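You operate a simulated robot arm through the tools that you are given. There is no shell and no other tool. Be economical: measure what you need, move in short steps, check, and stop when the job is done.

You are at the controls of a simulated two-armed robot. One attempt, no reset.

Task
Put the box with red band on top of the flat carton on the top of the kitting bench. Fetch the yellow plug and set it on top of the box with blue band. Put the small blue pad on top of the blue pad on the top of the kitting bench. Open the kitting drawer, take the blue bin and put it inside, then shut the drawer. Take the grey pad and put it on the top of the kitting bench. Take the black pilot lamp and leave it on the top of the short parts shelf. The order is free. Set down upright: box with red band.

It is judged by the outcome, as a careful person would: the job done as asked, and still so three seconds after it is handed in. It fails if anything else is knocked over, pushed out of place, dropped, spilled or broken.

Robot
Two 7-joint arms with two-finger parallel grippers on one trunk, on a base that drives. Base frame: it is fixed to the floor where the robot stands at the start and does not move with it; the origin is under the middle of the robot, x ahead of it, y to its left, z up; the surface under the hand at the start is at about z = 0.8. Readings come in m, degrees, newtons and seconds.
The left shoulder is at the start at [0.02, 0.113, 1.197], the right one opposite. With the tool pointing down near the work surface each hand reaches from about 0.18 to 0.6 m from the robot's upright axis, wherever it stands, measured 20 degrees to its own side. Places, roughly: black pilot lamp [-1, 1, 0.5]; blue bin [0, -1.25, 1.5]; blue pad (8x9x3 cm) [0.6, -0.6, 0.8]; box with blue band [0.75, -0.25, 0.75]; box with red band [0.75, 0, 0.75]; drawer kit [0.3, -0.6, 0.7]; flat carton [1, 0.25, 0.75]; grey pad (6x16x6 cm) [0.2, -1.3, 1.1]; kitting drawer [0.2, -0.5, 0.7]; small blue pad (8x4x4 cm) [0.4, -0.8, 0.8]; top of the kitting bench [0.6, 0, 0.8]; top of the short parts shelf [-5.2, 2.8, 1]; yellow plug (2x6x2 cm) [0.4, -0.3, 0.8]. Payload 1.57 kg a hand.
Tool frame (each hand has its own): the origin (TCP) lies between the finger pads and is the grasp point; the fingertips stand 0.03 m ahead of it; z points along the fingers, y is the line along which they close. The gripper opens to 0.08 m. The fingers are 0.017 m wide and 0.012 m thick; the gripper's body (0.04 by 0.082 m) begins 0.08 m behind the TCP.
Orientation is that of the tool frame in the base frame, as a unit quaternion [x, y, z, w]. With the fingers straight down and closing along the base's y, the tool's x points along the base's -x, its y along +y and its z along -z.

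Tools
- The arms move only by the tool send_rows. It takes "left_targets", "right_targets" or both (then of equal length, played together; a hand with none holds still); each is a list of rows, each an object of numbers (a shift or turn left out is 0, a gripper value left out holds the last): "x", "y", "z": the shift along the tool's x, y, z in units of 25 mm (1.0 is 25 mm); "wx", "wy", "wz": the turn, a rotation vector about the tool's x, y, z in units of 4 degrees (1.0 is 4 degrees); "claw": the finger opening in m, from 0 to 0.08. In form: [{"x": .., "y": .., "z": .., "wx": .., "wy": .., "wz": .., "claw": ..}, ...]. A call has 1 to 10 rows; each row shifts and turns the commanded pose from where the row before left it, along the tool's axes as they then stand. A call with a number of a shift or a turn outside -1 to 1 is refused whole. Rows are played at 5 a second. More than 0.05 m and 8.6 degrees between two rows, or a gripper value outside its range, and nothing of the call is played. Where a pose cannot be reached the arm comes as near as it can. A force on the tool above 40 N (or 10 N above the force at the start of the call, whichever is more), or a blocked arm, ends the call early, and 0.2 s more pass. The fingers move at their own pace (about 0.045 m/s each) and stop on an object; they squeeze with about 36 N. The grip force told is the motor's: it shows also when the fingers shut on nothing. Time passes only in rows, and 0.2 s behind the last, so rows that do not move let the fingers close. It gives the time, the measured TCP pose, the force on the tool (base axes), the opening and the grip force at its end, in the units of the frame above (readings bear some noise), with the torque about the TCP (base axes, N m) and any sound that the robot's microphone picked up, and new pictures: "show" is both (left out), scene, wrist or none (wrist: the cameras of the hands that moved).
- Cameras (640 x 400 px; columns grow to the right, rows downward): "scene" is now at [0.0761, -0.0483, 1.3098]; the picture's right is [-0.60, -0.80, 0.00], its down [-0.54, 0.41, -0.73] and it looks along [0.59, -0.44, -0.68] (base axes); focal length 214 px, centre (320, 200). "left" rides on the left gripper at [0.072, 0.007, -0.122] in its tool frame; the picture's right is [-0.09, 1.00, 0.00], its down [-0.84, -0.08, -0.54] and it looks along [-0.54, -0.05, 0.84] (tool axes); focal length 238 px, centre (320, 200). "right" rides on the right gripper at [0.072, -0.007, -0.122] in its tool frame; the picture's right is [0.09, 1.00, 0.00], its down [-0.84, 0.08, -0.54] and it looks along [-0.54, 0.05, 0.84] (tool axes); focal length 238 px, centre (320, 200). There is no depth. A picture from a camera that has moved, and an enlarged one, comes with that camera's place and axes in the base frame and with its lens.
- lift_body(by): slides the trunk up (or, below 0, down) by that many m; the arms and the scene camera ride with it, the base frame stays. It gives what a move gives, with no picture.
- base_move(legs): drives the robot by 1 to 6 legs, each [ahead, left, turn to the left] in m, m and degrees, along the robot's own axes; the way and the turn of a leg run together, so that a leg with both is an arc; at most 1.5 m and 180 degrees a leg. The arms and the cameras ride along, it lands a little off, and it stops where it bumps. It gives what a move gives, and a new picture of the scene camera.
- turn_head(pan, tilt): turns the head with the scene camera to pan (to the left, within 80 degrees either way) and tilt (down, from -29 to 69), counted from straight ahead of the robot. It gives what a move gives, and a new picture of the scene camera.
- inspect(camera, box): a new picture of the part [left, top, right, bottom] of that camera's present view, enlarged. The clock stands still meanwhile.
- sign_off(): hands the job in; it is judged then, once.

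Go step by step. Nothing tells you exact positions but the pictures and the camera data: compare them with the known pose of the tool, close in by small moves and look again before you grip or let go. The budget is 207 turns and 260 pictures, counting those below and the enlarged ones. Unless the task says otherwise, let go and move clear before handing in, and close with one line.

The tools are called after "Emit:" as a command line: name --argument value ..., lists and objects as JSON in quotes. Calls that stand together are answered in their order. send_rows: Moves the arms, as the interface text tells. Its arguments: {"type":"object","properties":{"left_targets":{"type":"array"},"right_targets":{"type":"array"},"show":{"type":"string","enum":["both","scene","wrist","none"]}},"required":[]} The other tools are called the same way: lift_body (by) slides the trunk up or down; base_move (legs) drives the base; turn_head (pan, tilt) turns the head that bears the scene camera; inspect (camera, box) takes an enlarged picture of a part of a camera's view; sign_off () hands the job in.

At the start:

```text
t: 0.0
left_position: [0.3953, -0.068, 1.2321]
left_tool_rot: [0.0, 1.0, 0.0, -0.001]
left_contact_force: [0.5, -0.1, -1.0]
left_moment: [0.0, -0.01, 0.0]
left_grip_width: 0.0799
left_finger_force: 0.1
right_position: [0.2616, -0.3054, 1.1876]
right_tool_rot: [-0.001, 1.0, 0.0, 0.0]
right_contact_force: [-0.2, 0.9, -0.8]
right_moment: [0.01, -0.02, 0.0]
right_grip_width: 0.0798
right_finger_force: 0.1
trunk travel left (down, up): [-0.25, 0.32]
robot x, y, heading: [-0.0022, -0.0012, 0.3]
head pan, tilt: [-37.1, 42.7]
```

scene: 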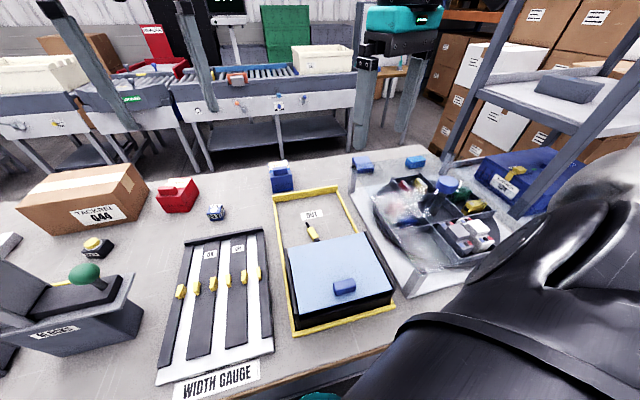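
right: 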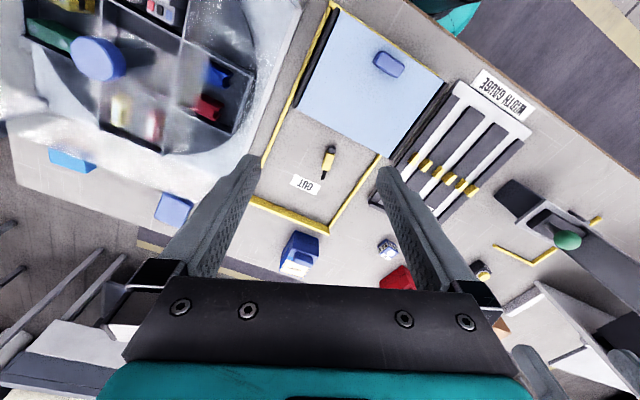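
left: 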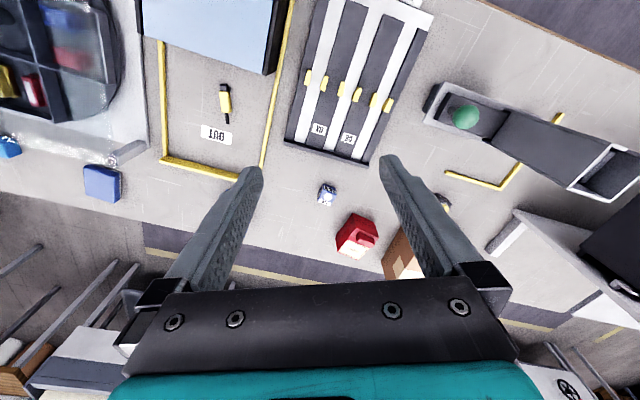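

I take the plug, the blue and red banded boxes, the brown carton and the two blue pads to be on the bench, and the grey pad on a shelf to the right. I'll look around first.

Emit:
inspect --camera "scene" --box '[320, 100, 640, 300]'

Emit:
inspect --camera "scene" --box '[0, 120, 320, 320]'

Emit:
turn_head --pan -80 --tilt 0

Emit:
turn_head --pan -60 --tilt 66

Emit:
turn_head --pan 80 --tilt 30

```text
2.00 times, centred on (480, 200) of scene
camera zoom: at [0.0761, -0.0483, 1.3098], right [-0.6, -0.8, 0.0], down [-0.54, 0.41, -0.73], along [0.59, -0.44, -0.68], focal length 429 px, centre (0, 200)
```

zoom: 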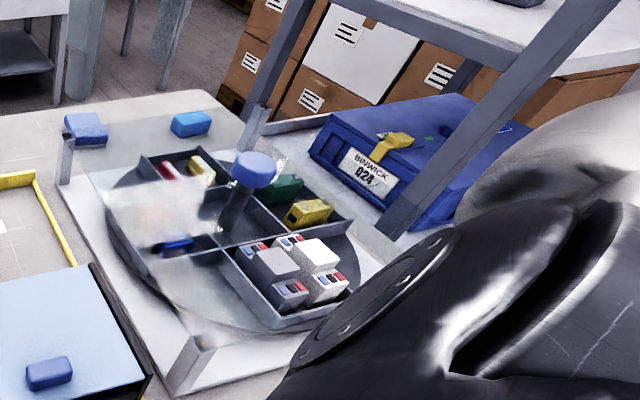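

```text
2.00 times, centred on (160, 220) of scene
camera zoom: at [0.0761, -0.0483, 1.3098], right [-0.6, -0.8, 0.0], down [-0.54, 0.41, -0.73], along [0.59, -0.44, -0.68], focal length 429 px, centre (640, 160)
```

zoom: 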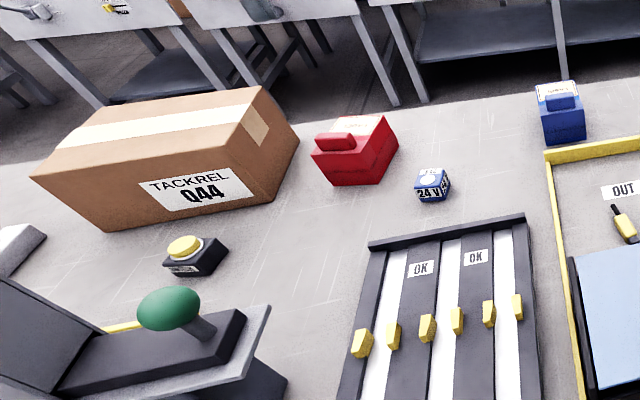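

```text
t: 1.1
left_position: [0.3949, -0.0669, 1.2308]
left_tool_rot: [0.0, 1.0, 0.0, 0.0]
left_contact_force: [1.3, -0.8, -0.9]
left_moment: [0.0, -0.03, 0.01]
left_grip_width: 0.08
left_finger_force: 0.0
right_position: [0.2619, -0.3043, 1.1861]
right_tool_rot: [-0.002, 1.0, 0.001, 0.0]
right_contact_force: [-0.7, 0.5, 0.2]
right_moment: [-0.04, 0.01, -0.01]
right_grip_width: 0.0801
right_finger_force: 0.1
trunk travel left (down, up): [-0.25, 0.32]
robot x, y, heading: [0.0004, -0.0028, -0.1]
head pan, tilt: [-80.0, 0.0]
camera scene: at [0.0256, -0.0868, 1.3774], right [-0.98, -0.17, 0.0], down [0.0, 0.0, -1.0], along [0.17, -0.98, 0.0], focal length 214 px, centre (320, 200)
```

scene: 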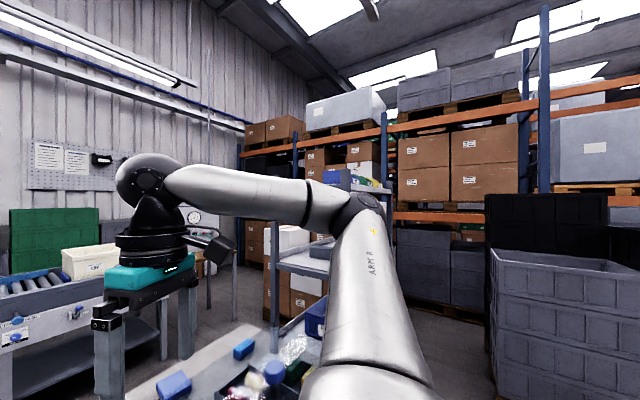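

```text
t: 2.5
left_position: [0.3949, -0.0675, 1.2332]
left_tool_rot: [0.0, 1.0, 0.0, 0.0]
left_contact_force: [0.2, 0.5, 0.3]
left_moment: [0.02, -0.04, 0.0]
left_grip_width: 0.0798
left_finger_force: 0.0
right_position: [0.2609, -0.3042, 1.1868]
right_tool_rot: [-0.002, 1.0, -0.001, 0.0]
right_contact_force: [-0.5, 0.8, 0.3]
right_moment: [0.02, -0.02, 0.01]
right_grip_width: 0.0797
right_finger_force: 0.0
trunk travel left (down, up): [-0.25, 0.32]
robot x, y, heading: [0.0024, 0.0035, 0.2]
head pan, tilt: [-60.0, 66.0]
camera scene: at [0.0396, -0.0496, 1.2804], right [-0.87, -0.5, 0.0], down [-0.46, 0.79, -0.41], along [0.2, -0.35, -0.91], focal length 214 px, centre (320, 200)
```

scene: 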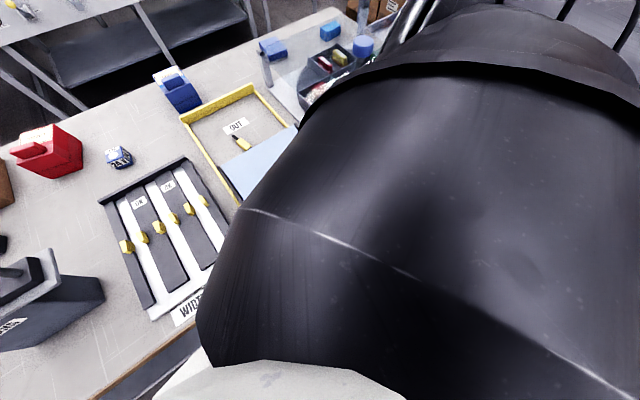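

```text
t: 4.7
left_position: [0.3951, -0.068, 1.2319]
left_tool_rot: [0.0, 1.0, -0.001, 0.001]
left_contact_force: [0.2, 0.6, -0.2]
left_moment: [-0.02, 0.02, 0.0]
left_grip_width: 0.0799
left_finger_force: 0.1
right_position: [0.2613, -0.3035, 1.1875]
right_tool_rot: [-0.001, 1.0, 0.0, 0.0]
right_contact_force: [-0.5, -0.3, -0.7]
right_moment: [-0.01, 0.0, 0.0]
right_grip_width: 0.08
right_finger_force: 0.2
trunk travel left (down, up): [-0.25, 0.32]
robot x, y, heading: [0.0004, -0.0002, -0.1]
head pan, tilt: [80.0, 30.0]
camera scene: at [0.0257, 0.091, 1.3291], right [0.98, -0.17, 0.0], down [-0.09, -0.49, -0.87], along [0.15, 0.85, -0.5], focal length 214 px, centre (320, 200)
```

scene: 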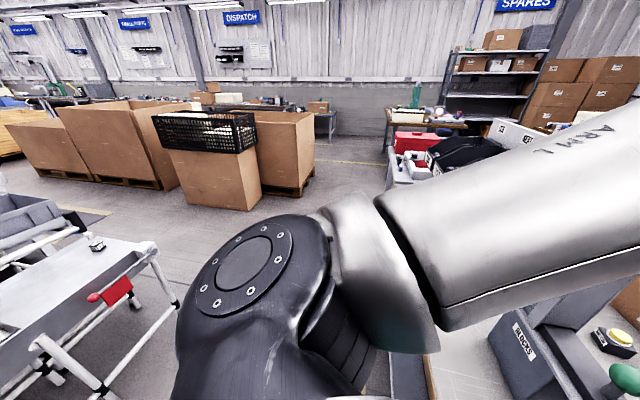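

The bench seems rotated about 22° from my axes, with its near edge about 0.16 m ahead. I'll back off and turn to face it, then look at the drawer.

Emit:
base_move --legs '[[-0.45, 0.0, 0], [0, 0, -22]]'

Emit:
turn_head --pan -35 --tilt 35

Emit:
turn_head --pan 10 --tilt 40

```text
t: 8.6
left_position: [-0.1071, -0.2094, 1.2321]
left_tool_rot: [0.189, 0.982, 0.0, 0.0]
left_contact_force: [-0.4, -0.2, 0.6]
left_moment: [0.0, -0.05, 0.0]
left_grip_width: 0.0803
left_finger_force: 0.1
right_position: [-0.3206, -0.3791, 1.1876]
right_tool_rot: [0.188, 0.982, -0.001, 0.0]
right_contact_force: [-0.1, 1.4, -0.4]
right_moment: [-0.01, 0.01, 0.0]
right_grip_width: 0.08
right_finger_force: 0.1
trunk travel left (down, up): [-0.25, 0.32]
robot x, y, heading: [-0.4501, 0.001, -21.7]
head pan, tilt: [80.0, 30.0]
camera scene: at [-0.3926, 0.0752, 1.3291], right [0.85, -0.53, 0.0], down [-0.26, -0.42, -0.87], along [0.46, 0.74, -0.5], focal length 214 px, centre (320, 200)
```

scene: 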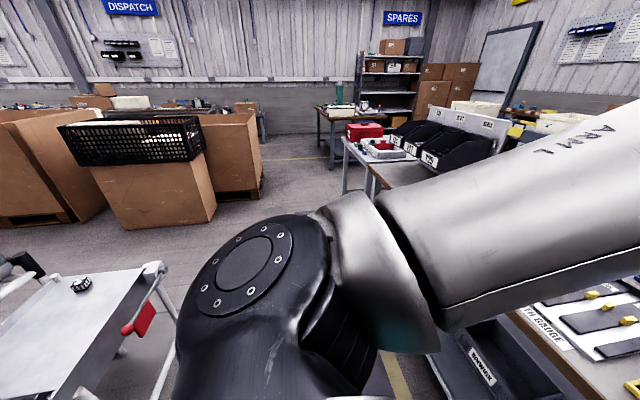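

```text
t: 10.5
left_position: [-0.1064, -0.2095, 1.2307]
left_tool_rot: [0.189, 0.982, 0.0, 0.0]
left_contact_force: [-0.1, -1.2, 0.1]
left_moment: [0.0, 0.03, -0.01]
left_grip_width: 0.08
left_finger_force: 0.0
right_position: [-0.3194, -0.3794, 1.1875]
right_tool_rot: [0.187, 0.982, 0.0, 0.0]
right_contact_force: [-0.8, 0.1, 0.5]
right_moment: [-0.01, 0.0, -0.03]
right_grip_width: 0.0801
right_finger_force: 0.1
trunk travel left (down, up): [-0.25, 0.32]
robot x, y, heading: [-0.4528, 0.0011, -21.7]
head pan, tilt: [-35.0, 35.0]
camera scene: at [-0.3917, -0.0752, 1.3213], right [-0.84, -0.55, 0.0], down [-0.31, 0.48, -0.82], along [0.45, -0.68, -0.57], focal length 214 px, centre (320, 200)
```

scene: 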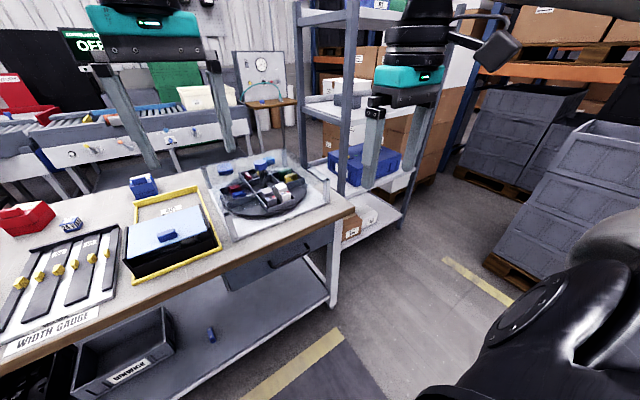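

```text
t: 11.6
left_position: [-0.1077, -0.2099, 1.2318]
left_tool_rot: [0.189, 0.982, 0.001, 0.0]
left_contact_force: [-0.2, 0.4, -0.5]
left_moment: [-0.04, -0.02, -0.02]
left_grip_width: 0.0798
left_finger_force: 0.1
right_position: [-0.3206, -0.3777, 1.189]
right_tool_rot: [0.188, 0.982, 0.0, 0.0]
right_contact_force: [0.6, 0.2, 0.4]
right_moment: [-0.01, 0.0, -0.03]
right_grip_width: 0.0803
right_finger_force: 0.2
trunk travel left (down, up): [-0.25, 0.32]
robot x, y, heading: [-0.4488, 0.0006, -21.9]
head pan, tilt: [10.0, 40.0]
camera scene: at [-0.3568, -0.019, 1.3137], right [-0.2, -0.98, 0.0], down [-0.63, 0.13, -0.77], along [0.75, -0.16, -0.64], focal length 214 px, centre (320, 200)
```

scene: 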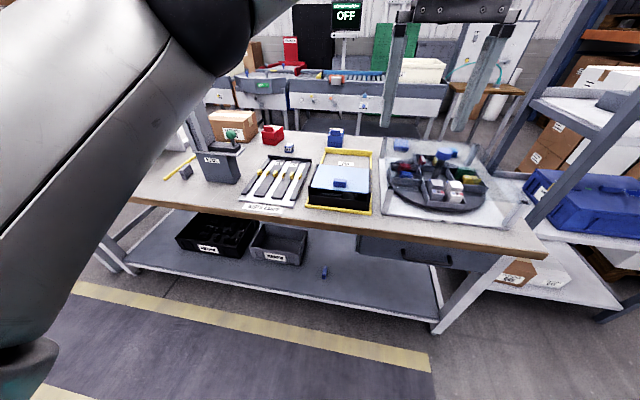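

The bench is square to me now; the drawer is under its right part. I'll look closer at the drawer, and from the wrist.

Emit:
inspect --camera "scene" --box '[320, 120, 560, 270]'

Emit:
inspect --camera "scene" --box '[180, 100, 400, 237]'

Emit:
turn_head --pan -65 --tilt 5

```text
2.67 times, centred on (440, 195) of scene
camera zoom: at [-0.3568, -0.019, 1.3137], right [-0.2, -0.98, 0.0], down [-0.63, 0.13, -0.77], along [0.75, -0.16, -0.64], focal length 572 px, centre (0, 213)
```

zoom: 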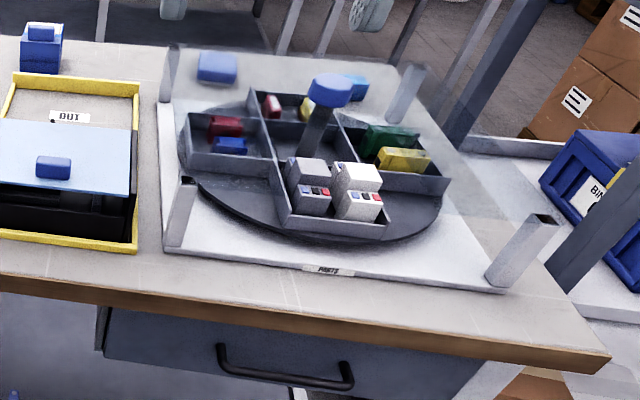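

```text
2.91 times, centred on (290, 168) of scene
camera zoom: at [-0.3568, -0.019, 1.3137], right [-0.2, -0.98, 0.0], down [-0.63, 0.13, -0.77], along [0.75, -0.16, -0.64], focal length 624 px, centre (407, 292)
```

zoom: 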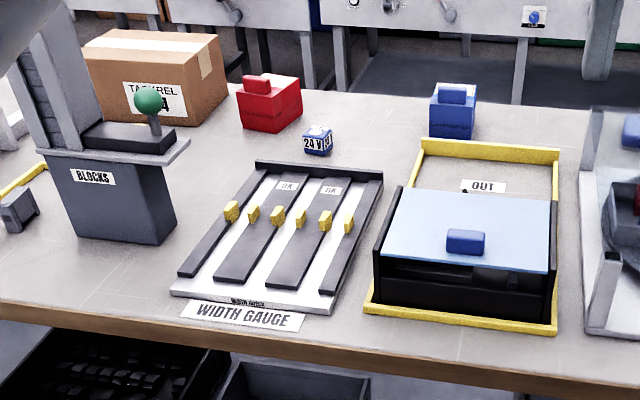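

```text
t: 13.1
left_position: [-0.108, -0.2096, 1.2312]
left_tool_rot: [0.189, 0.982, 0.0, 0.0]
left_contact_force: [-0.3, -0.7, 0.2]
left_moment: [-0.01, -0.04, 0.0]
left_grip_width: 0.08
left_finger_force: 0.0
right_position: [-0.3197, -0.3791, 1.1869]
right_tool_rot: [0.188, 0.982, 0.0, 0.0]
right_contact_force: [0.1, 0.3, -0.3]
right_moment: [-0.02, 0.05, -0.03]
right_grip_width: 0.0802
right_finger_force: 0.0
trunk travel left (down, up): [-0.25, 0.32]
robot x, y, heading: [-0.4497, -0.0015, -21.7]
head pan, tilt: [-65.0, 5.0]
camera scene: at [-0.4348, -0.0933, 1.3695], right [-1.0, -0.06, 0.0], down [-0.01, 0.09, -1.0], along [0.06, -0.99, -0.09], focal length 214 px, centre (320, 200)
```

scene: 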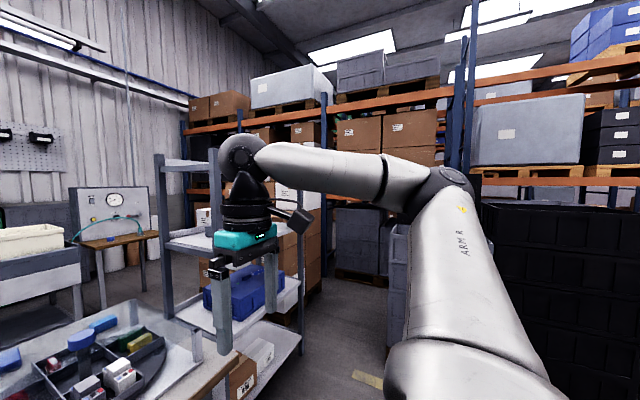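

Objects sit near the bench's far edge, so reach matters. I'll look down to learn the base's footprint.

Emit:
turn_head --pan 0 --tilt 69

```text
t: 14.5
left_position: [-0.1081, -0.2092, 1.2315]
left_tool_rot: [0.189, 0.982, 0.0, 0.0]
left_contact_force: [0.0, -0.5, 0.1]
left_moment: [0.01, 0.0, 0.0]
left_grip_width: 0.08
left_finger_force: 0.0
right_position: [-0.3199, -0.3788, 1.1872]
right_tool_rot: [0.188, 0.982, 0.0, 0.0]
right_contact_force: [0.6, 0.2, 0.1]
right_moment: [-0.02, -0.01, -0.02]
right_grip_width: 0.08
right_finger_force: 0.0
trunk travel left (down, up): [-0.25, 0.32]
robot x, y, heading: [-0.449, 0.0002, -21.9]
head pan, tilt: [0.0, 68.8]
camera scene: at [-0.3881, -0.0224, 1.2776], right [-0.37, -0.93, 0.0], down [-0.87, 0.35, -0.36], along [0.34, -0.13, -0.93], focal length 214 px, centre (320, 200)
```

scene: 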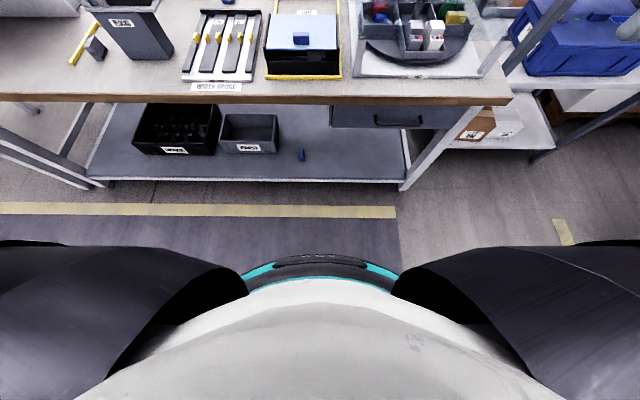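

The base radius is about 0.2 m, and there is about 0.7 m of free gap behind the bench. Reaching the far-edge items from behind looks easiest, so I'll check the way around the left end.

Emit:
base_move --legs '[[-0.1, 0.6, 0]]'

Emit:
turn_head --pan 50 --tilt 25

```text
t: 17.9
left_position: [0.022, 0.3904, 1.2315]
left_tool_rot: [0.19, 0.982, 0.0, 0.0]
left_contact_force: [0.4, -0.3, -0.3]
left_moment: [0.0, 0.01, -0.02]
left_grip_width: 0.0799
left_finger_force: 0.1
right_position: [-0.1905, 0.2243, 1.1878]
right_tool_rot: [0.188, 0.982, 0.0, 0.0]
right_contact_force: [0.0, 0.2, 0.2]
right_moment: [-0.03, 0.01, 0.01]
right_grip_width: 0.0802
right_finger_force: 0.0
trunk travel left (down, up): [-0.25, 0.32]
robot x, y, heading: [-0.3168, 0.6018, -22.0]
head pan, tilt: [0.0, 68.8]
camera scene: at [-0.2579, 0.5798, 1.2776], right [-0.37, -0.93, 0.0], down [-0.86, 0.35, -0.36], along [0.34, -0.14, -0.93], focal length 214 px, centre (320, 200)
```

scene: 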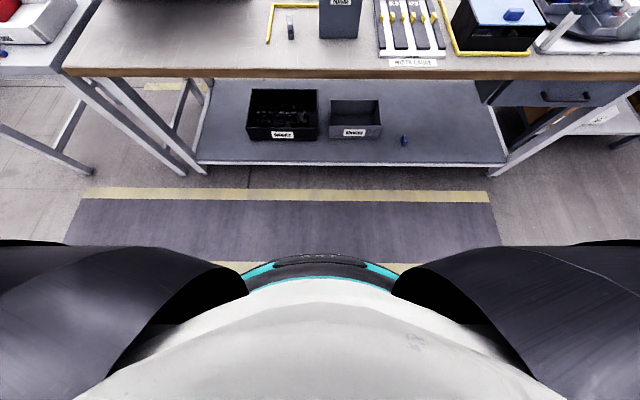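

```text
t: 19.1
left_position: [0.0235, 0.3914, 1.232]
left_tool_rot: [0.19, 0.982, -0.001, -0.001]
left_contact_force: [-0.1, -0.9, -0.2]
left_moment: [0.0, -0.02, -0.04]
left_grip_width: 0.0801
left_finger_force: 0.1
right_position: [-0.1905, 0.2228, 1.1875]
right_tool_rot: [0.188, 0.982, 0.0, 0.0]
right_contact_force: [0.3, 0.5, 0.3]
right_moment: [0.01, -0.01, 0.04]
right_grip_width: 0.0801
right_finger_force: 0.0
trunk travel left (down, up): [-0.25, 0.32]
robot x, y, heading: [-0.317, 0.6034, -22.0]
head pan, tilt: [50.0, 25.0]
camera scene: at [-0.2286, 0.6436, 1.337], right [0.47, -0.88, 0.0], down [-0.37, -0.2, -0.91], along [0.8, 0.43, -0.42], focal length 214 px, centre (320, 200)
```

scene: 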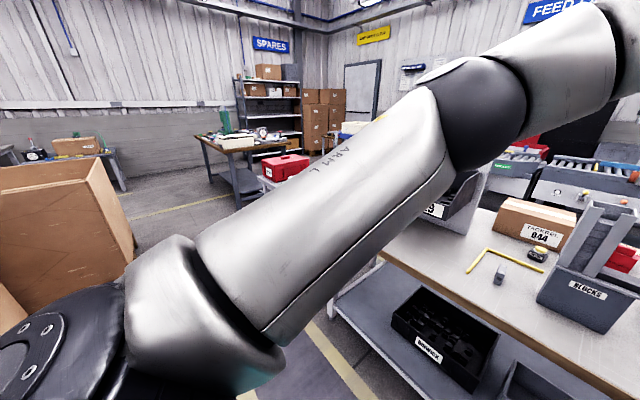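

The left route is closed by another table, so I'll test reaching from the front: drive up to the bench with the plug and blue box to my right.

Emit:
base_move --legs '[[0, -0.34, 0], [0.45, 0, 0]]'

Emit:
turn_head --pan 0 --tilt 45

```text
t: 23.6
left_position: [0.3105, -0.0942, 1.2313]
left_tool_rot: [0.191, 0.982, 0.0, 0.001]
left_contact_force: [0.0, -0.7, -0.3]
left_moment: [0.04, -0.01, 0.01]
left_grip_width: 0.08
left_finger_force: 0.0
right_position: [0.0973, -0.2633, 1.188]
right_tool_rot: [0.189, 0.982, 0.0, 0.0]
right_contact_force: [0.5, -0.1, -0.1]
right_moment: [-0.01, 0.0, -0.02]
right_grip_width: 0.0799
right_finger_force: 0.0
trunk travel left (down, up): [-0.25, 0.32]
robot x, y, heading: [-0.0335, 0.1188, -22.1]
head pan, tilt: [50.0, 25.0]
camera scene: at [0.0596, 0.1585, 1.337], right [0.47, -0.88, 0.0], down [-0.37, -0.2, -0.91], along [0.8, 0.42, -0.42], focal length 214 px, centre (320, 200)
```

scene: 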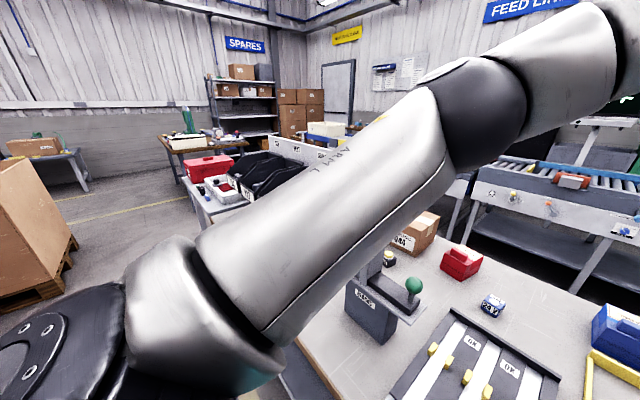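

```text
t: 24.8
left_position: [0.3092, -0.0944, 1.2324]
left_tool_rot: [0.192, 0.981, 0.0, 0.0]
left_contact_force: [-1.0, 0.1, -1.1]
left_moment: [0.01, -0.01, 0.02]
left_grip_width: 0.08
left_finger_force: 0.0
right_position: [0.0953, -0.2619, 1.1882]
right_tool_rot: [0.19, 0.982, 0.001, 0.0]
right_contact_force: [-0.1, -0.2, 0.0]
right_moment: [0.02, -0.02, 0.05]
right_grip_width: 0.08
right_finger_force: 0.1
trunk travel left (down, up): [-0.25, 0.32]
robot x, y, heading: [-0.0284, 0.1172, -22.1]
head pan, tilt: [0.0, 45.0]
camera scene: at [0.0531, 0.0851, 1.3065], right [-0.38, -0.93, 0.0], down [-0.66, 0.27, -0.71], along [0.66, -0.27, -0.71], focal length 214 px, centre (320, 200)
```

scene: 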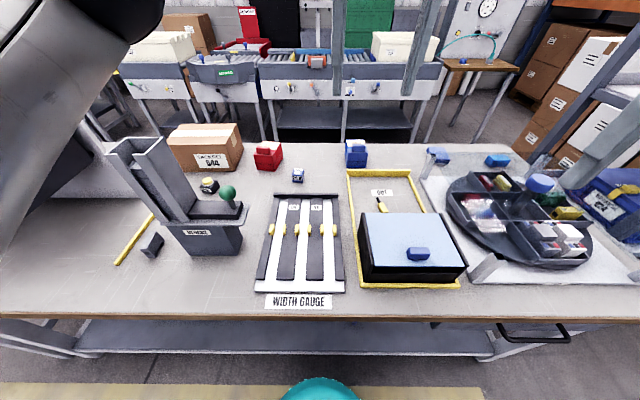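

Everything is in clear view and square to me. I'll edge in, lower the trunk, and bring the right hand over the yellow plug.

Emit:
base_move --legs '[[0.055, 0, 0]]'

Emit:
lift_body --by -0.12

Emit:
inspect --camera "scene" --box '[230, 120, 450, 257]'

```text
t: 25.8
left_position: [0.3603, -0.1153, 1.2314]
left_tool_rot: [0.191, 0.981, 0.0, 0.0]
left_contact_force: [0.0, -0.3, 0.2]
left_moment: [0.04, -0.01, -0.03]
left_grip_width: 0.0799
left_finger_force: 0.0
right_position: [0.1467, -0.283, 1.187]
right_tool_rot: [0.19, 0.982, 0.0, 0.0]
right_contact_force: [-0.8, 0.3, 0.3]
right_moment: [0.01, -0.02, -0.04]
right_grip_width: 0.0798
right_finger_force: 0.1
trunk travel left (down, up): [-0.25, 0.32]
robot x, y, heading: [0.022, 0.0953, -22.1]
head pan, tilt: [0.0, 45.0]
camera scene: at [0.1043, 0.0641, 1.3064], right [-0.38, -0.93, 0.0], down [-0.66, 0.27, -0.71], along [0.65, -0.27, -0.71], focal length 214 px, centre (320, 200)
```

scene: 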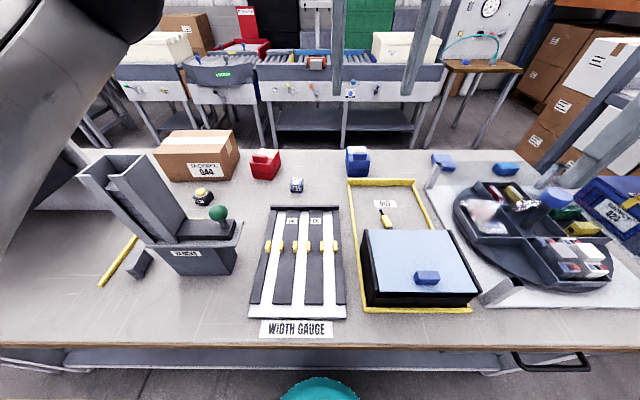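

```text
t: 27.3
left_position: [0.3586, -0.1144, 1.1119]
left_tool_rot: [0.192, 0.981, 0.0, 0.001]
left_contact_force: [-0.7, -0.2, -0.1]
left_moment: [-0.02, -0.02, -0.01]
left_grip_width: 0.0802
left_finger_force: 0.1
right_position: [0.1456, -0.2828, 1.0674]
right_tool_rot: [0.189, 0.982, 0.0, 0.0]
right_contact_force: [0.4, -0.5, -0.1]
right_moment: [0.02, -0.03, -0.02]
right_grip_width: 0.08
right_finger_force: 0.0
trunk travel left (down, up): [-0.13, 0.44]
robot x, y, heading: [0.0219, 0.0973, -21.9]
head pan, tilt: [0.0, 45.0]
```

```text
2.91 times, centred on (340, 188) of scene
camera zoom: at [0.1032, 0.0646, 1.1865], right [-0.38, -0.93, 0.0], down [-0.66, 0.27, -0.71], along [0.66, -0.27, -0.71], focal length 624 px, centre (262, 234)
```

zoom: 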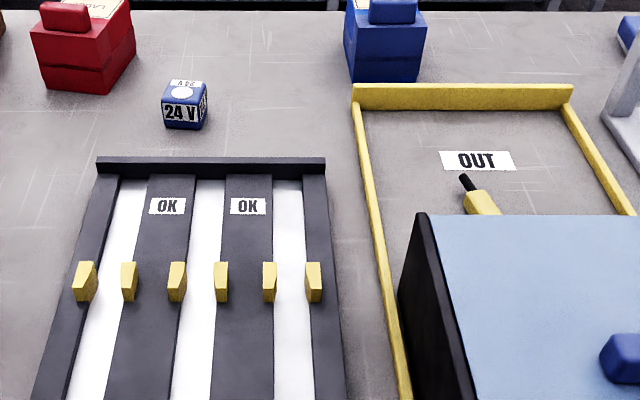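

The plug lies just behind the lidded black box, at about n=0.50, e=-0.10 in bench axes. I'll move the right hand above it.

Emit:
send_rows --right_targets '[{"x": -1, "y": 0.43}, {"x": -1, "y": 0.43}, {"x": -1, "y": 0.43}, {"x": -1, "y": 0.43}, {"x": -1, "y": 0.43}, {"x": -1, "y": 0.43}, {"x": -1, "y": 0.43}, {"x": -1, "y": 0.43}, {"x": -1, "y": 0.43}, {"x": -0.5, "y": 0.43}]' --show "both"

```text
t: 29.5
left_position: [0.3583, -0.1148, 1.1108]
left_tool_rot: [0.192, 0.981, 0.0, 0.001]
left_contact_force: [0.0, 0.2, -0.3]
left_moment: [0.0, 0.01, 0.0]
left_grip_width: 0.0801
left_finger_force: 0.0
right_position: [0.3891, -0.277, 1.0695]
right_tool_rot: [0.192, 0.981, 0.0, -0.001]
right_contact_force: [0.6, -0.6, -0.3]
right_moment: [0.02, -0.01, 0.02]
right_grip_width: 0.0801
right_finger_force: 0.1
right hand out of reach, approached as far as the arm can: row 10
trunk travel left (down, up): [-0.13, 0.44]
robot x, y, heading: [0.0187, 0.0959, -22.1]
head pan, tilt: [0.0, 45.0]
camera scene: at [0.103, 0.0647, 1.1865], right [-0.38, -0.93, 0.0], down [-0.65, 0.27, -0.71], along [0.66, -0.27, -0.71], focal length 214 px, centre (320, 200)
camera right: at [0.3197, -0.2566, 1.1904], right [0.29, 0.96, 0.0], down [0.8, -0.24, 0.54], along [0.52, -0.16, -0.84], focal length 238 px, centre (320, 200)
```

scene: 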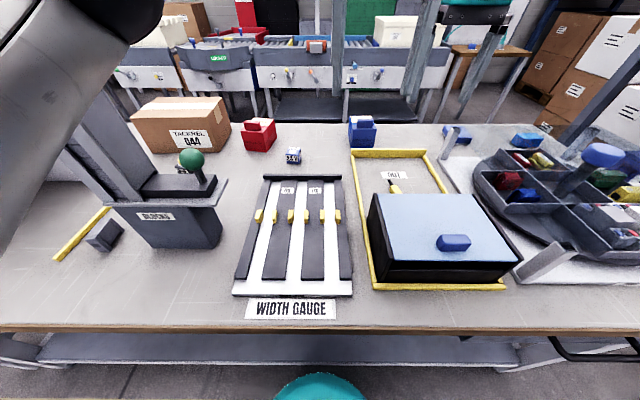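
right: 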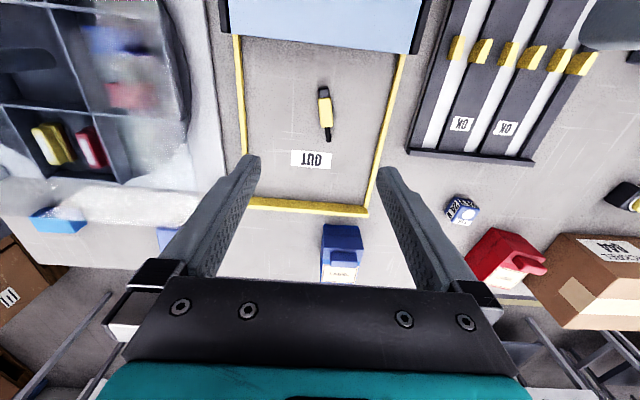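

The wrist view puts the plug centre at n≈0.48, turned about 15°. I'll turn the gripper to match and descend partway.

Emit:
send_rows --right_targets '[{"z": 1, "wz": -0.75}, {"z": 1, "wz": -0.75}, {"z": 1, "wz": -0.75}, {"z": 1, "wz": -0.75}, {"z": 1, "wz": -0.75}, {"z": 1}, {"z": 1}]' --show "wrist"

```text
t: 31.1
left_position: [0.3591, -0.1144, 1.1132]
left_tool_rot: [0.192, 0.981, 0.0, -0.001]
left_contact_force: [0.0, 0.3, 0.3]
left_moment: [-0.01, 0.0, 0.0]
left_grip_width: 0.08
left_finger_force: 0.1
right_position: [0.3903, -0.2756, 0.8943]
right_tool_rot: [0.062, 0.998, 0.001, 0.0]
right_contact_force: [-0.2, 0.6, 0.1]
right_moment: [0.03, -0.03, 0.03]
right_grip_width: 0.08
right_finger_force: 0.1
trunk travel left (down, up): [-0.13, 0.44]
robot x, y, heading: [0.0163, 0.0965, -22.2]
head pan, tilt: [0.0, 45.0]
camera right: at [0.318, -0.2741, 1.0151], right [0.03, 1.0, 0.0], down [0.84, -0.03, 0.54], along [0.54, -0.01, -0.84], focal length 238 px, centre (320, 200)
```

right: 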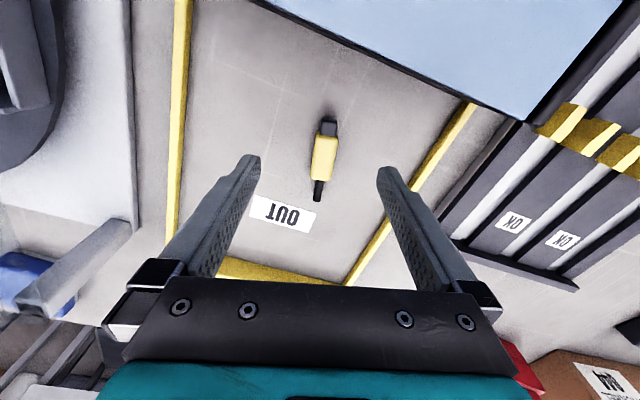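

The plug centre is about 13 mm ahead of the tool. I'll shift and descend further.

Emit:
send_rows --right_targets '[{"x": -0.5, "y": 0.2, "z": 1, "wz": 0.4, "claw": 0.06}, {"z": 0.9}, {}]' --show "wrist"

```text
t: 31.9
left_position: [0.3594, -0.1142, 1.1114]
left_tool_rot: [0.193, 0.981, 0.0, 0.0]
left_contact_force: [-0.3, -0.1, 0.1]
left_moment: [-0.01, 0.0, 0.01]
left_grip_width: 0.0801
left_finger_force: 0.1
right_position: [0.39, -0.2751, 0.8512]
right_tool_rot: [0.074, 0.997, -0.001, 0.001]
right_contact_force: [0.3, 0.4, -0.7]
right_moment: [-0.02, 0.0, -0.01]
right_grip_width: 0.06
right_finger_force: 0.0
right hand out of reach, approached as far as the arm can: row 1, 2
trunk travel left (down, up): [-0.13, 0.44]
robot x, y, heading: [0.017, 0.0975, -21.9]
head pan, tilt: [0.0, 45.0]
camera right: at [0.3174, -0.2709, 0.9731], right [0.06, 1.0, 0.0], down [0.84, -0.05, 0.54], along [0.54, -0.03, -0.84], focal length 238 px, centre (320, 200)
```

right: 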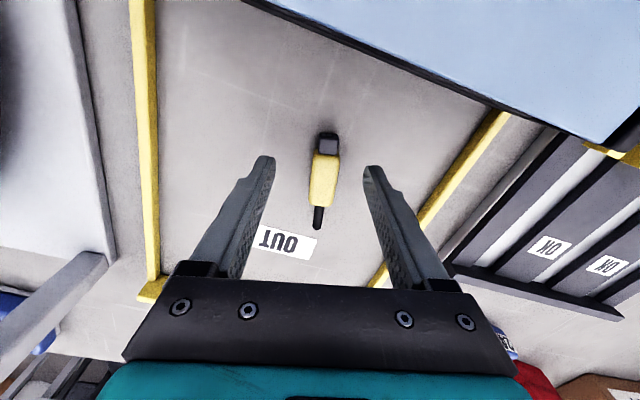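

Straight-down reach ends here. I'll see whether tilting the tool forward lengthens it.

Emit:
send_rows --right_targets '[{"wy": -1, "z": -0.4}, {"wy": -1}, {"wy": -1}, {"wy": -1}, {"wy": -1}, {"x": -0.5}, {}]' --show "wrist"

```text
t: 33.5
left_position: [0.3591, -0.1148, 1.1119]
left_tool_rot: [0.192, 0.981, 0.0, -0.001]
left_contact_force: [0.2, 0.4, -0.4]
left_moment: [-0.02, -0.02, 0.02]
left_grip_width: 0.08
left_finger_force: 0.1
right_position: [0.4009, -0.2773, 0.8654]
right_tool_rot: [0.074, 0.982, -0.012, 0.173]
right_contact_force: [0.4, -0.1, 0.6]
right_moment: [-0.03, 0.02, 0.0]
right_grip_width: 0.0597
right_finger_force: 0.0
trunk travel left (down, up): [-0.13, 0.44]
robot x, y, heading: [0.015, 0.0944, -22.0]
head pan, tilt: [0.0, 45.0]
camera right: at [0.2906, -0.2686, 0.9545], right [0.06, 1.0, -0.03], down [0.61, -0.01, 0.8], along [0.79, -0.07, -0.6], focal length 238 px, centre (320, 200)
```

right: 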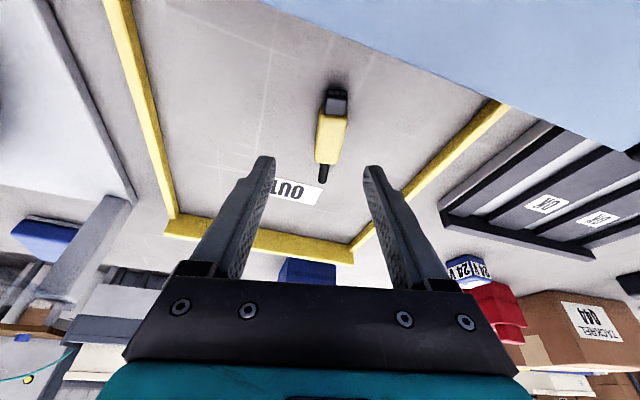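

With 20° of tilt the arm reaches. I'll go down straddling the plug and close.

Emit:
send_rows --right_targets '[{"z": 0.56, "x": 0.2, "y": 0.2}, {"z": 0.56, "x": 0.2}, {}, {"claw": 0.0}, {}, {}, {}]' --show "wrist"

```text
t: 35.1
left_position: [0.3596, -0.1141, 1.1124]
left_tool_rot: [0.192, 0.981, 0.0, 0.0]
left_contact_force: [0.9, 0.6, 0.6]
left_moment: [0.0, -0.02, 0.02]
left_grip_width: 0.0797
left_finger_force: 0.0
right_position: [0.4006, -0.2711, 0.8341]
right_tool_rot: [0.074, 0.982, -0.013, 0.173]
right_contact_force: [-0.1, -0.2, 0.8]
right_moment: [0.01, -0.02, 0.01]
right_grip_width: 0.019
right_finger_force: 27.1
trunk travel left (down, up): [-0.13, 0.44]
robot x, y, heading: [0.0191, 0.0989, -22.1]
head pan, tilt: [0.0, 45.0]
camera right: at [0.2912, -0.2631, 0.9237], right [0.06, 1.0, -0.03], down [0.61, -0.01, 0.8], along [0.79, -0.07, -0.6], focal length 238 px, centre (320, 200)
```

right: 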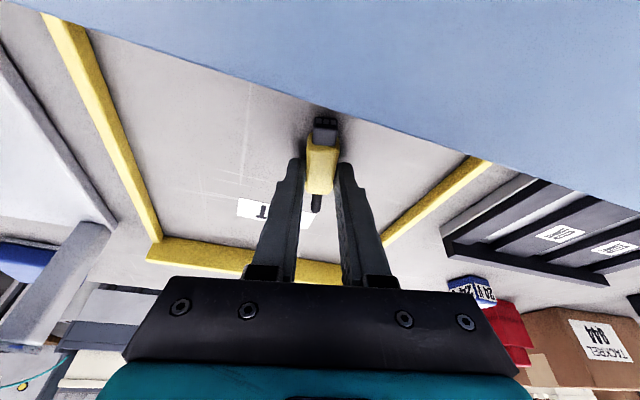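

Plug is held (19 mm). I'll lift it and test how far I can reach forward toward the blue box.

Emit:
send_rows --right_targets '[{"z": -0.94, "x": -0.34}, {"z": -0.94, "x": -0.34}, {"z": -0.94, "x": -0.34}, {"z": -0.94, "x": -0.34}, {"z": -0.94, "x": -0.34}, {"z": -0.94, "x": -0.34}, {"x": -0.94, "z": 0.34}, {"x": -0.94, "z": 0.34}, {"x": -0.94, "z": 0.34}, {"x": -0.94, "z": 0.34}]' --show "wrist"

```text
t: 37.3
left_position: [0.3585, -0.1141, 1.1119]
left_tool_rot: [0.191, 0.982, 0.0, 0.0]
left_contact_force: [-0.5, 0.9, -0.2]
left_moment: [0.02, 0.0, 0.03]
left_grip_width: 0.0802
left_finger_force: 0.1
right_position: [0.4807, -0.287, 0.9858]
right_tool_rot: [0.074, 0.982, -0.014, 0.175]
right_contact_force: [-0.3, -0.2, 0.9]
right_moment: [0.01, -0.03, 0.0]
right_grip_width: 0.0
right_finger_force: 21.2
right hand out of reach, approached as far as the arm can: row 10
trunk travel left (down, up): [-0.13, 0.44]
robot x, y, heading: [0.0214, 0.0974, -22.1]
head pan, tilt: [0.0, 45.0]
camera right: at [0.3716, -0.2778, 1.0748], right [0.06, 1.0, -0.03], down [0.6, -0.01, 0.8], along [0.79, -0.07, -0.6], focal length 238 px, centre (320, 200)
```

right: 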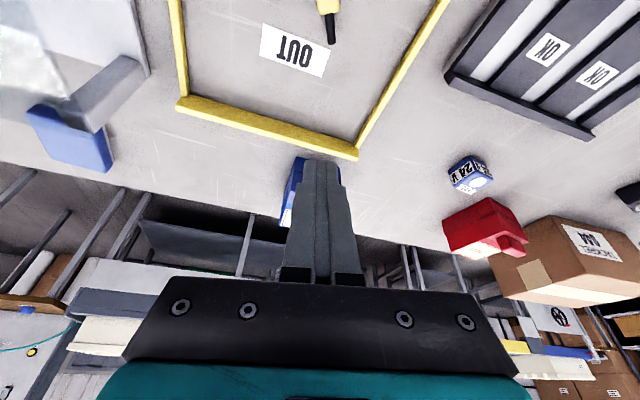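

The plug slipped out and still lies in place; I need a deeper grip. While empty, I'll test the reach with more tilt.

Emit:
send_rows --right_targets '[{"wy": -1, "claw": 0.05}, {"wy": -1}, {"wy": -1}, {"wy": -1}, {"wy": -1}, {"wy": -1}, {"wy": -1, "x": -0.7, "z": 0.7}, {"x": -0.7, "z": 0.7}, {"x": -0.7, "z": 0.7}, {"x": -0.7, "z": 0.7}]' --show "none"

Emit:
send_rows --right_targets '[{"x": -0.7, "z": 0.7}, {"x": -0.7, "z": 0.7}, {"x": -0.7, "z": 0.7}]' --show "both"

```text
t: 39.5
left_position: [0.3588, -0.115, 1.1117]
left_tool_rot: [0.192, 0.981, 0.001, 0.0]
left_contact_force: [0.8, 0.5, 0.7]
left_moment: [0.0, -0.03, 0.0]
left_grip_width: 0.0799
left_finger_force: 0.0
right_position: [0.5616, -0.3016, 0.9901]
right_tool_rot: [0.068, 0.911, -0.03, 0.406]
right_contact_force: [0.5, -0.5, -0.4]
right_moment: [0.02, 0.01, -0.01]
right_grip_width: 0.0501
right_finger_force: 0.0
right hand out of reach, approached as far as the arm can: row 10
trunk travel left (down, up): [-0.13, 0.44]
robot x, y, heading: [0.0181, 0.0972, -22.0]
head pan, tilt: [0.0, 45.0]
```

```text
t: 40.3
left_position: [0.3583, -0.1161, 1.1118]
left_tool_rot: [0.191, 0.982, 0.001, -0.001]
left_contact_force: [0.5, 0.7, 0.0]
left_moment: [0.04, 0.01, -0.01]
left_grip_width: 0.08
left_finger_force: 0.0
right_position: [0.5637, -0.3128, 0.9995]
right_tool_rot: [0.068, 0.911, -0.031, 0.405]
right_contact_force: [0.8, 0.3, -0.1]
right_moment: [0.02, -0.01, -0.01]
right_grip_width: 0.0499
right_finger_force: 0.0
right hand out of reach, approached as far as the arm can: row 1, 2, 3
trunk travel left (down, up): [-0.13, 0.44]
robot x, y, heading: [0.016, 0.0946, -22.0]
head pan, tilt: [0.0, 45.0]
camera scene: at [0.1032, 0.0645, 1.1865], right [-0.38, -0.93, 0.0], down [-0.66, 0.27, -0.71], along [0.66, -0.27, -0.71], focal length 214 px, centre (320, 200)
camera right: at [0.4254, -0.3, 1.0271], right [0.09, 0.99, -0.07], down [0.17, 0.05, 0.98], along [0.98, -0.1, -0.16], focal length 238 px, centre (320, 200)
```

scene: 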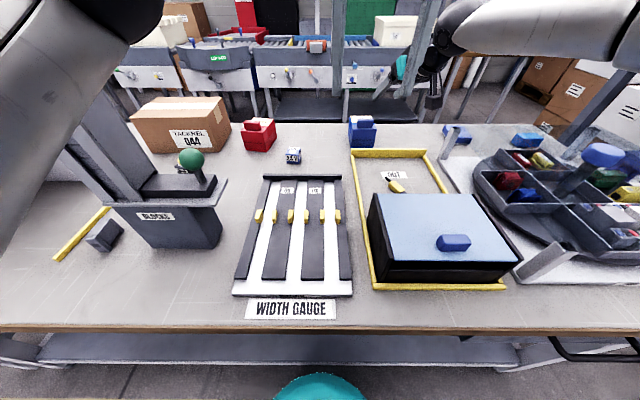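
right: 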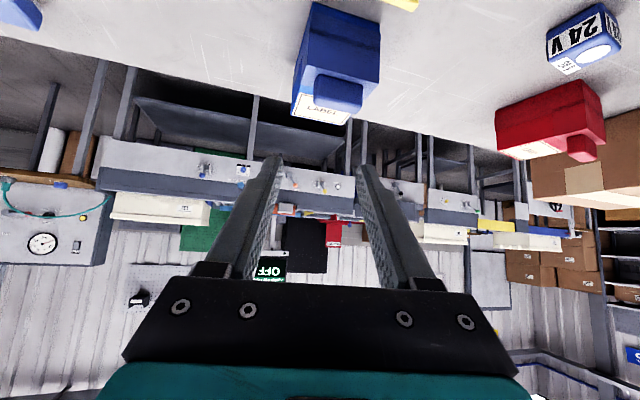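

Even tilted I only reach n≈0.65, and the boxes and pads sit at 0.71–0.8, so I'll have to work those from behind the bench. First I'll fetch the plug properly from here; moving back over it.

Emit:
send_rows --right_targets '[{"x": 0.82, "y": 0.08, "z": -0.39}, {"x": 0.82, "y": 0.08, "z": -0.39}, {"x": 0.82, "y": 0.08, "z": -0.39}, {"x": 0.82, "y": 0.08, "z": -0.39}, {"x": 0.82, "y": 0.08, "z": -0.39}, {"x": 0.82, "y": 0.08, "z": -0.39}, {"x": 0.82, "y": 0.08, "z": -0.39}, {"x": 0.82, "y": 0.08, "z": -0.39}]' --show "none"

Emit:
send_rows --right_targets '[{"wy": 1}, {"wy": 1}, {"wy": 1}, {"wy": 1}, {"wy": 1}, {"wy": 1}, {"wy": 1}, {}]' --show "wrist"

```text
t: 42.1
left_position: [0.3594, -0.1135, 1.1115]
left_tool_rot: [0.192, 0.981, 0.0, 0.0]
left_contact_force: [0.8, 1.0, -0.2]
left_moment: [0.0, -0.01, -0.01]
left_grip_width: 0.0802
left_finger_force: 0.1
right_position: [0.4013, -0.274, 0.9328]
right_tool_rot: [0.069, 0.91, -0.031, 0.407]
right_contact_force: [0.0, -0.3, 0.2]
right_moment: [0.04, 0.01, -0.05]
right_grip_width: 0.0502
right_finger_force: 0.0
trunk travel left (down, up): [-0.13, 0.44]
robot x, y, heading: [0.0169, 0.0994, -22.3]
head pan, tilt: [0.0, 45.0]
```

```text
t: 43.9
left_position: [0.3596, -0.114, 1.1135]
left_tool_rot: [0.192, 0.981, 0.0, 0.0]
left_contact_force: [0.1, 0.0, 0.3]
left_moment: [-0.01, -0.01, 0.01]
left_grip_width: 0.0801
left_finger_force: 0.1
right_position: [0.401, -0.2721, 0.9315]
right_tool_rot: [0.073, 0.982, -0.013, 0.173]
right_contact_force: [0.7, -0.2, -0.3]
right_moment: [0.02, -0.02, 0.0]
right_grip_width: 0.05
right_finger_force: 0.1
trunk travel left (down, up): [-0.13, 0.44]
robot x, y, heading: [0.0195, 0.0949, -21.9]
head pan, tilt: [0.0, 45.0]
camera right: at [0.291, -0.2626, 1.0214], right [0.06, 1.0, -0.03], down [0.61, -0.01, 0.8], along [0.79, -0.07, -0.61], focal length 238 px, centre (320, 200)
```

right: 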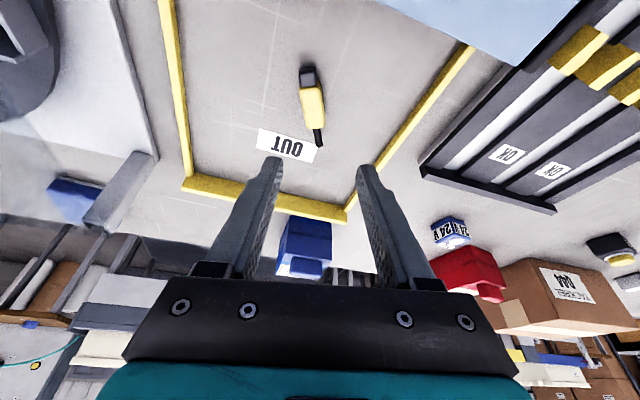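

The plug now lies along my base x axis at about (0.41, -0.285). I'll align and come down, then look.

Emit:
send_rows --right_targets '[{"wz": -0.95, "wx": -0.33, "y": -0.2}, {"wz": -0.95, "wx": -0.33, "y": -0.3}, {"wz": -0.95, "wx": -0.33}, {"x": 0.2, "z": 0.99}, {"x": 0.2, "z": 0.99}, {"x": 0.2, "z": 0.99}, {}]' --show "wrist"

```text
t: 45.5
left_position: [0.3584, -0.1145, 1.1127]
left_tool_rot: [0.192, 0.981, 0.0, 0.0]
left_contact_force: [-0.2, -0.3, -0.5]
left_moment: [-0.03, 0.01, 0.0]
left_grip_width: 0.08
left_finger_force: 0.0
right_position: [0.4106, -0.2824, 0.8551]
right_tool_rot: [-0.031, 0.984, 0.004, 0.174]
right_contact_force: [-0.2, 0.0, -0.1]
right_moment: [-0.01, 0.02, -0.01]
right_grip_width: 0.0502
right_finger_force: 0.0
trunk travel left (down, up): [-0.13, 0.44]
robot x, y, heading: [0.0162, 0.0974, -22.0]
head pan, tilt: [0.0, 45.0]
camera right: at [0.3014, -0.2963, 0.9452], right [-0.15, 0.99, -0.03], down [0.59, 0.12, 0.8], along [0.79, 0.1, -0.6], focal length 238 px, centre (320, 200)
```

right: 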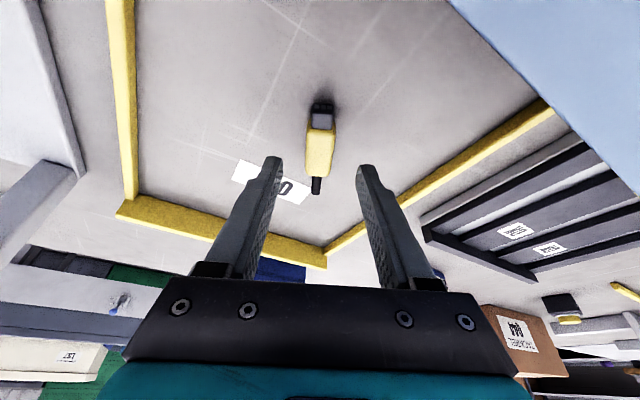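

Emit:
send_rows --right_targets '[{"z": 0.45, "x": 0.165}, {"z": 0.38, "x": 0.14}, {"z": 0.15, "x": 0.05}, {}]' --show "none"

```text
t: 46.5
left_position: [0.3586, -0.1143, 1.1129]
left_tool_rot: [0.191, 0.982, -0.001, 0.001]
left_contact_force: [-1.0, -0.1, 0.3]
left_moment: [0.03, 0.01, -0.02]
left_grip_width: 0.08
left_finger_force: 0.0
right_position: [0.4095, -0.2838, 0.8301]
right_tool_rot: [-0.03, 0.984, 0.003, 0.175]
right_contact_force: [-4.2, -0.6, 8.6]
right_moment: [0.24, 0.07, 0.18]
right_grip_width: 0.0499
right_finger_force: 0.1
trunk travel left (down, up): [-0.13, 0.44]
robot x, y, heading: [0.0173, 0.0955, -22.4]
head pan, tilt: [0.0, 45.0]
```

Bench contact is at z≈0.80. I'll close and lift gently.

Emit:
send_rows --right_targets '[{"z": -0.06, "claw": 0.0}, {}, {}, {}, {}, {"z": -0.3, "x": -0.1}, {"z": -0.3, "x": -0.1}, {"z": -0.3, "x": -0.1}, {"z": -0.3, "x": -0.1}]' --show "wrist"

```text
t: 48.5
left_position: [0.3588, -0.1158, 1.1115]
left_tool_rot: [0.192, 0.981, 0.0, 0.0]
left_contact_force: [-0.5, 0.1, 0.5]
left_moment: [-0.01, -0.01, -0.01]
left_grip_width: 0.0798
left_finger_force: 0.0
right_position: [0.4097, -0.284, 0.8641]
right_tool_rot: [-0.031, 0.984, 0.004, 0.174]
right_contact_force: [-0.1, 0.1, -0.3]
right_moment: [0.01, -0.01, 0.03]
right_grip_width: 0.0186
right_finger_force: 32.8
trunk travel left (down, up): [-0.13, 0.44]
robot x, y, heading: [0.0188, 0.0969, -22.2]
head pan, tilt: [0.0, 45.0]
camera right: at [0.3001, -0.2975, 0.9531], right [-0.15, 0.99, -0.03], down [0.59, 0.12, 0.8], along [0.79, 0.1, -0.6], focal length 238 px, centre (320, 200)
```

right: 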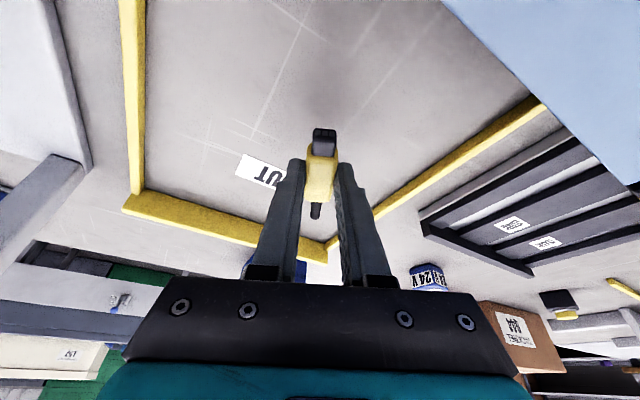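

The plug is up with the grip holding. I'll raise it higher and pull it back over my body for driving.

Emit:
send_rows --right_targets '[{"z": -0.7, "x": -0.25}, {"z": -0.7, "x": -0.25}, {"z": -0.7, "x": -0.25}, {"z": -0.7, "x": -0.25}, {"z": -0.7, "x": -0.25}, {"z": -0.7, "x": -0.25}, {"z": -0.7, "x": -0.25}, {"z": -0.7, "x": -0.25}, {"z": -0.7, "x": -0.25}, {"z": -0.7, "x": -0.25}]' --show "none"

Emit:
send_rows --right_targets '[{"x": 0.8, "z": -0.3}, {"x": 0.8, "z": -0.3}, {"x": 0.8, "z": -0.3}, {"x": 0.8, "z": -0.3}, {"x": 0.8, "z": -0.3}, {"x": 0.8, "z": -0.3}, {"x": 0.8, "z": -0.3}]' --show "wrist"

```text
t: 50.7
left_position: [0.3577, -0.115, 1.1127]
left_tool_rot: [0.192, 0.981, 0.0, 0.001]
left_contact_force: [0.3, 0.1, 0.7]
left_moment: [0.03, 0.01, 0.01]
left_grip_width: 0.0799
left_finger_force: 0.1
right_position: [0.4081, -0.2824, 1.0483]
right_tool_rot: [-0.031, 0.984, 0.004, 0.174]
right_contact_force: [0.4, 0.4, -0.6]
right_moment: [-0.01, 0.03, 0.02]
right_grip_width: 0.0186
right_finger_force: 32.7
trunk travel left (down, up): [-0.13, 0.44]
robot x, y, heading: [0.0184, 0.0959, -22.4]
head pan, tilt: [0.0, 45.0]
```

```text
t: 52.3
left_position: [0.3578, -0.1148, 1.1129]
left_tool_rot: [0.192, 0.981, 0.0, -0.001]
left_contact_force: [0.4, -0.3, -0.4]
left_moment: [0.03, 0.0, -0.03]
left_grip_width: 0.08
left_finger_force: 0.0
right_position: [0.256, -0.2928, 1.0516]
right_tool_rot: [-0.03, 0.984, 0.004, 0.174]
right_contact_force: [-0.2, 0.7, -0.6]
right_moment: [0.01, 0.04, -0.01]
right_grip_width: 0.019
right_finger_force: 33.5
trunk travel left (down, up): [-0.13, 0.44]
robot x, y, heading: [0.017, 0.097, -22.2]
head pan, tilt: [0.0, 45.0]
camera right: at [0.1483, -0.3066, 1.1405], right [-0.15, 0.99, -0.03], down [0.6, 0.12, 0.8], along [0.79, 0.1, -0.61], focal length 238 px, centre (320, 200)
```

right: 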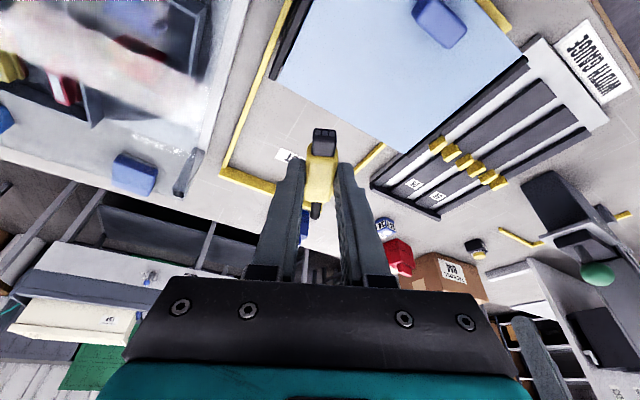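

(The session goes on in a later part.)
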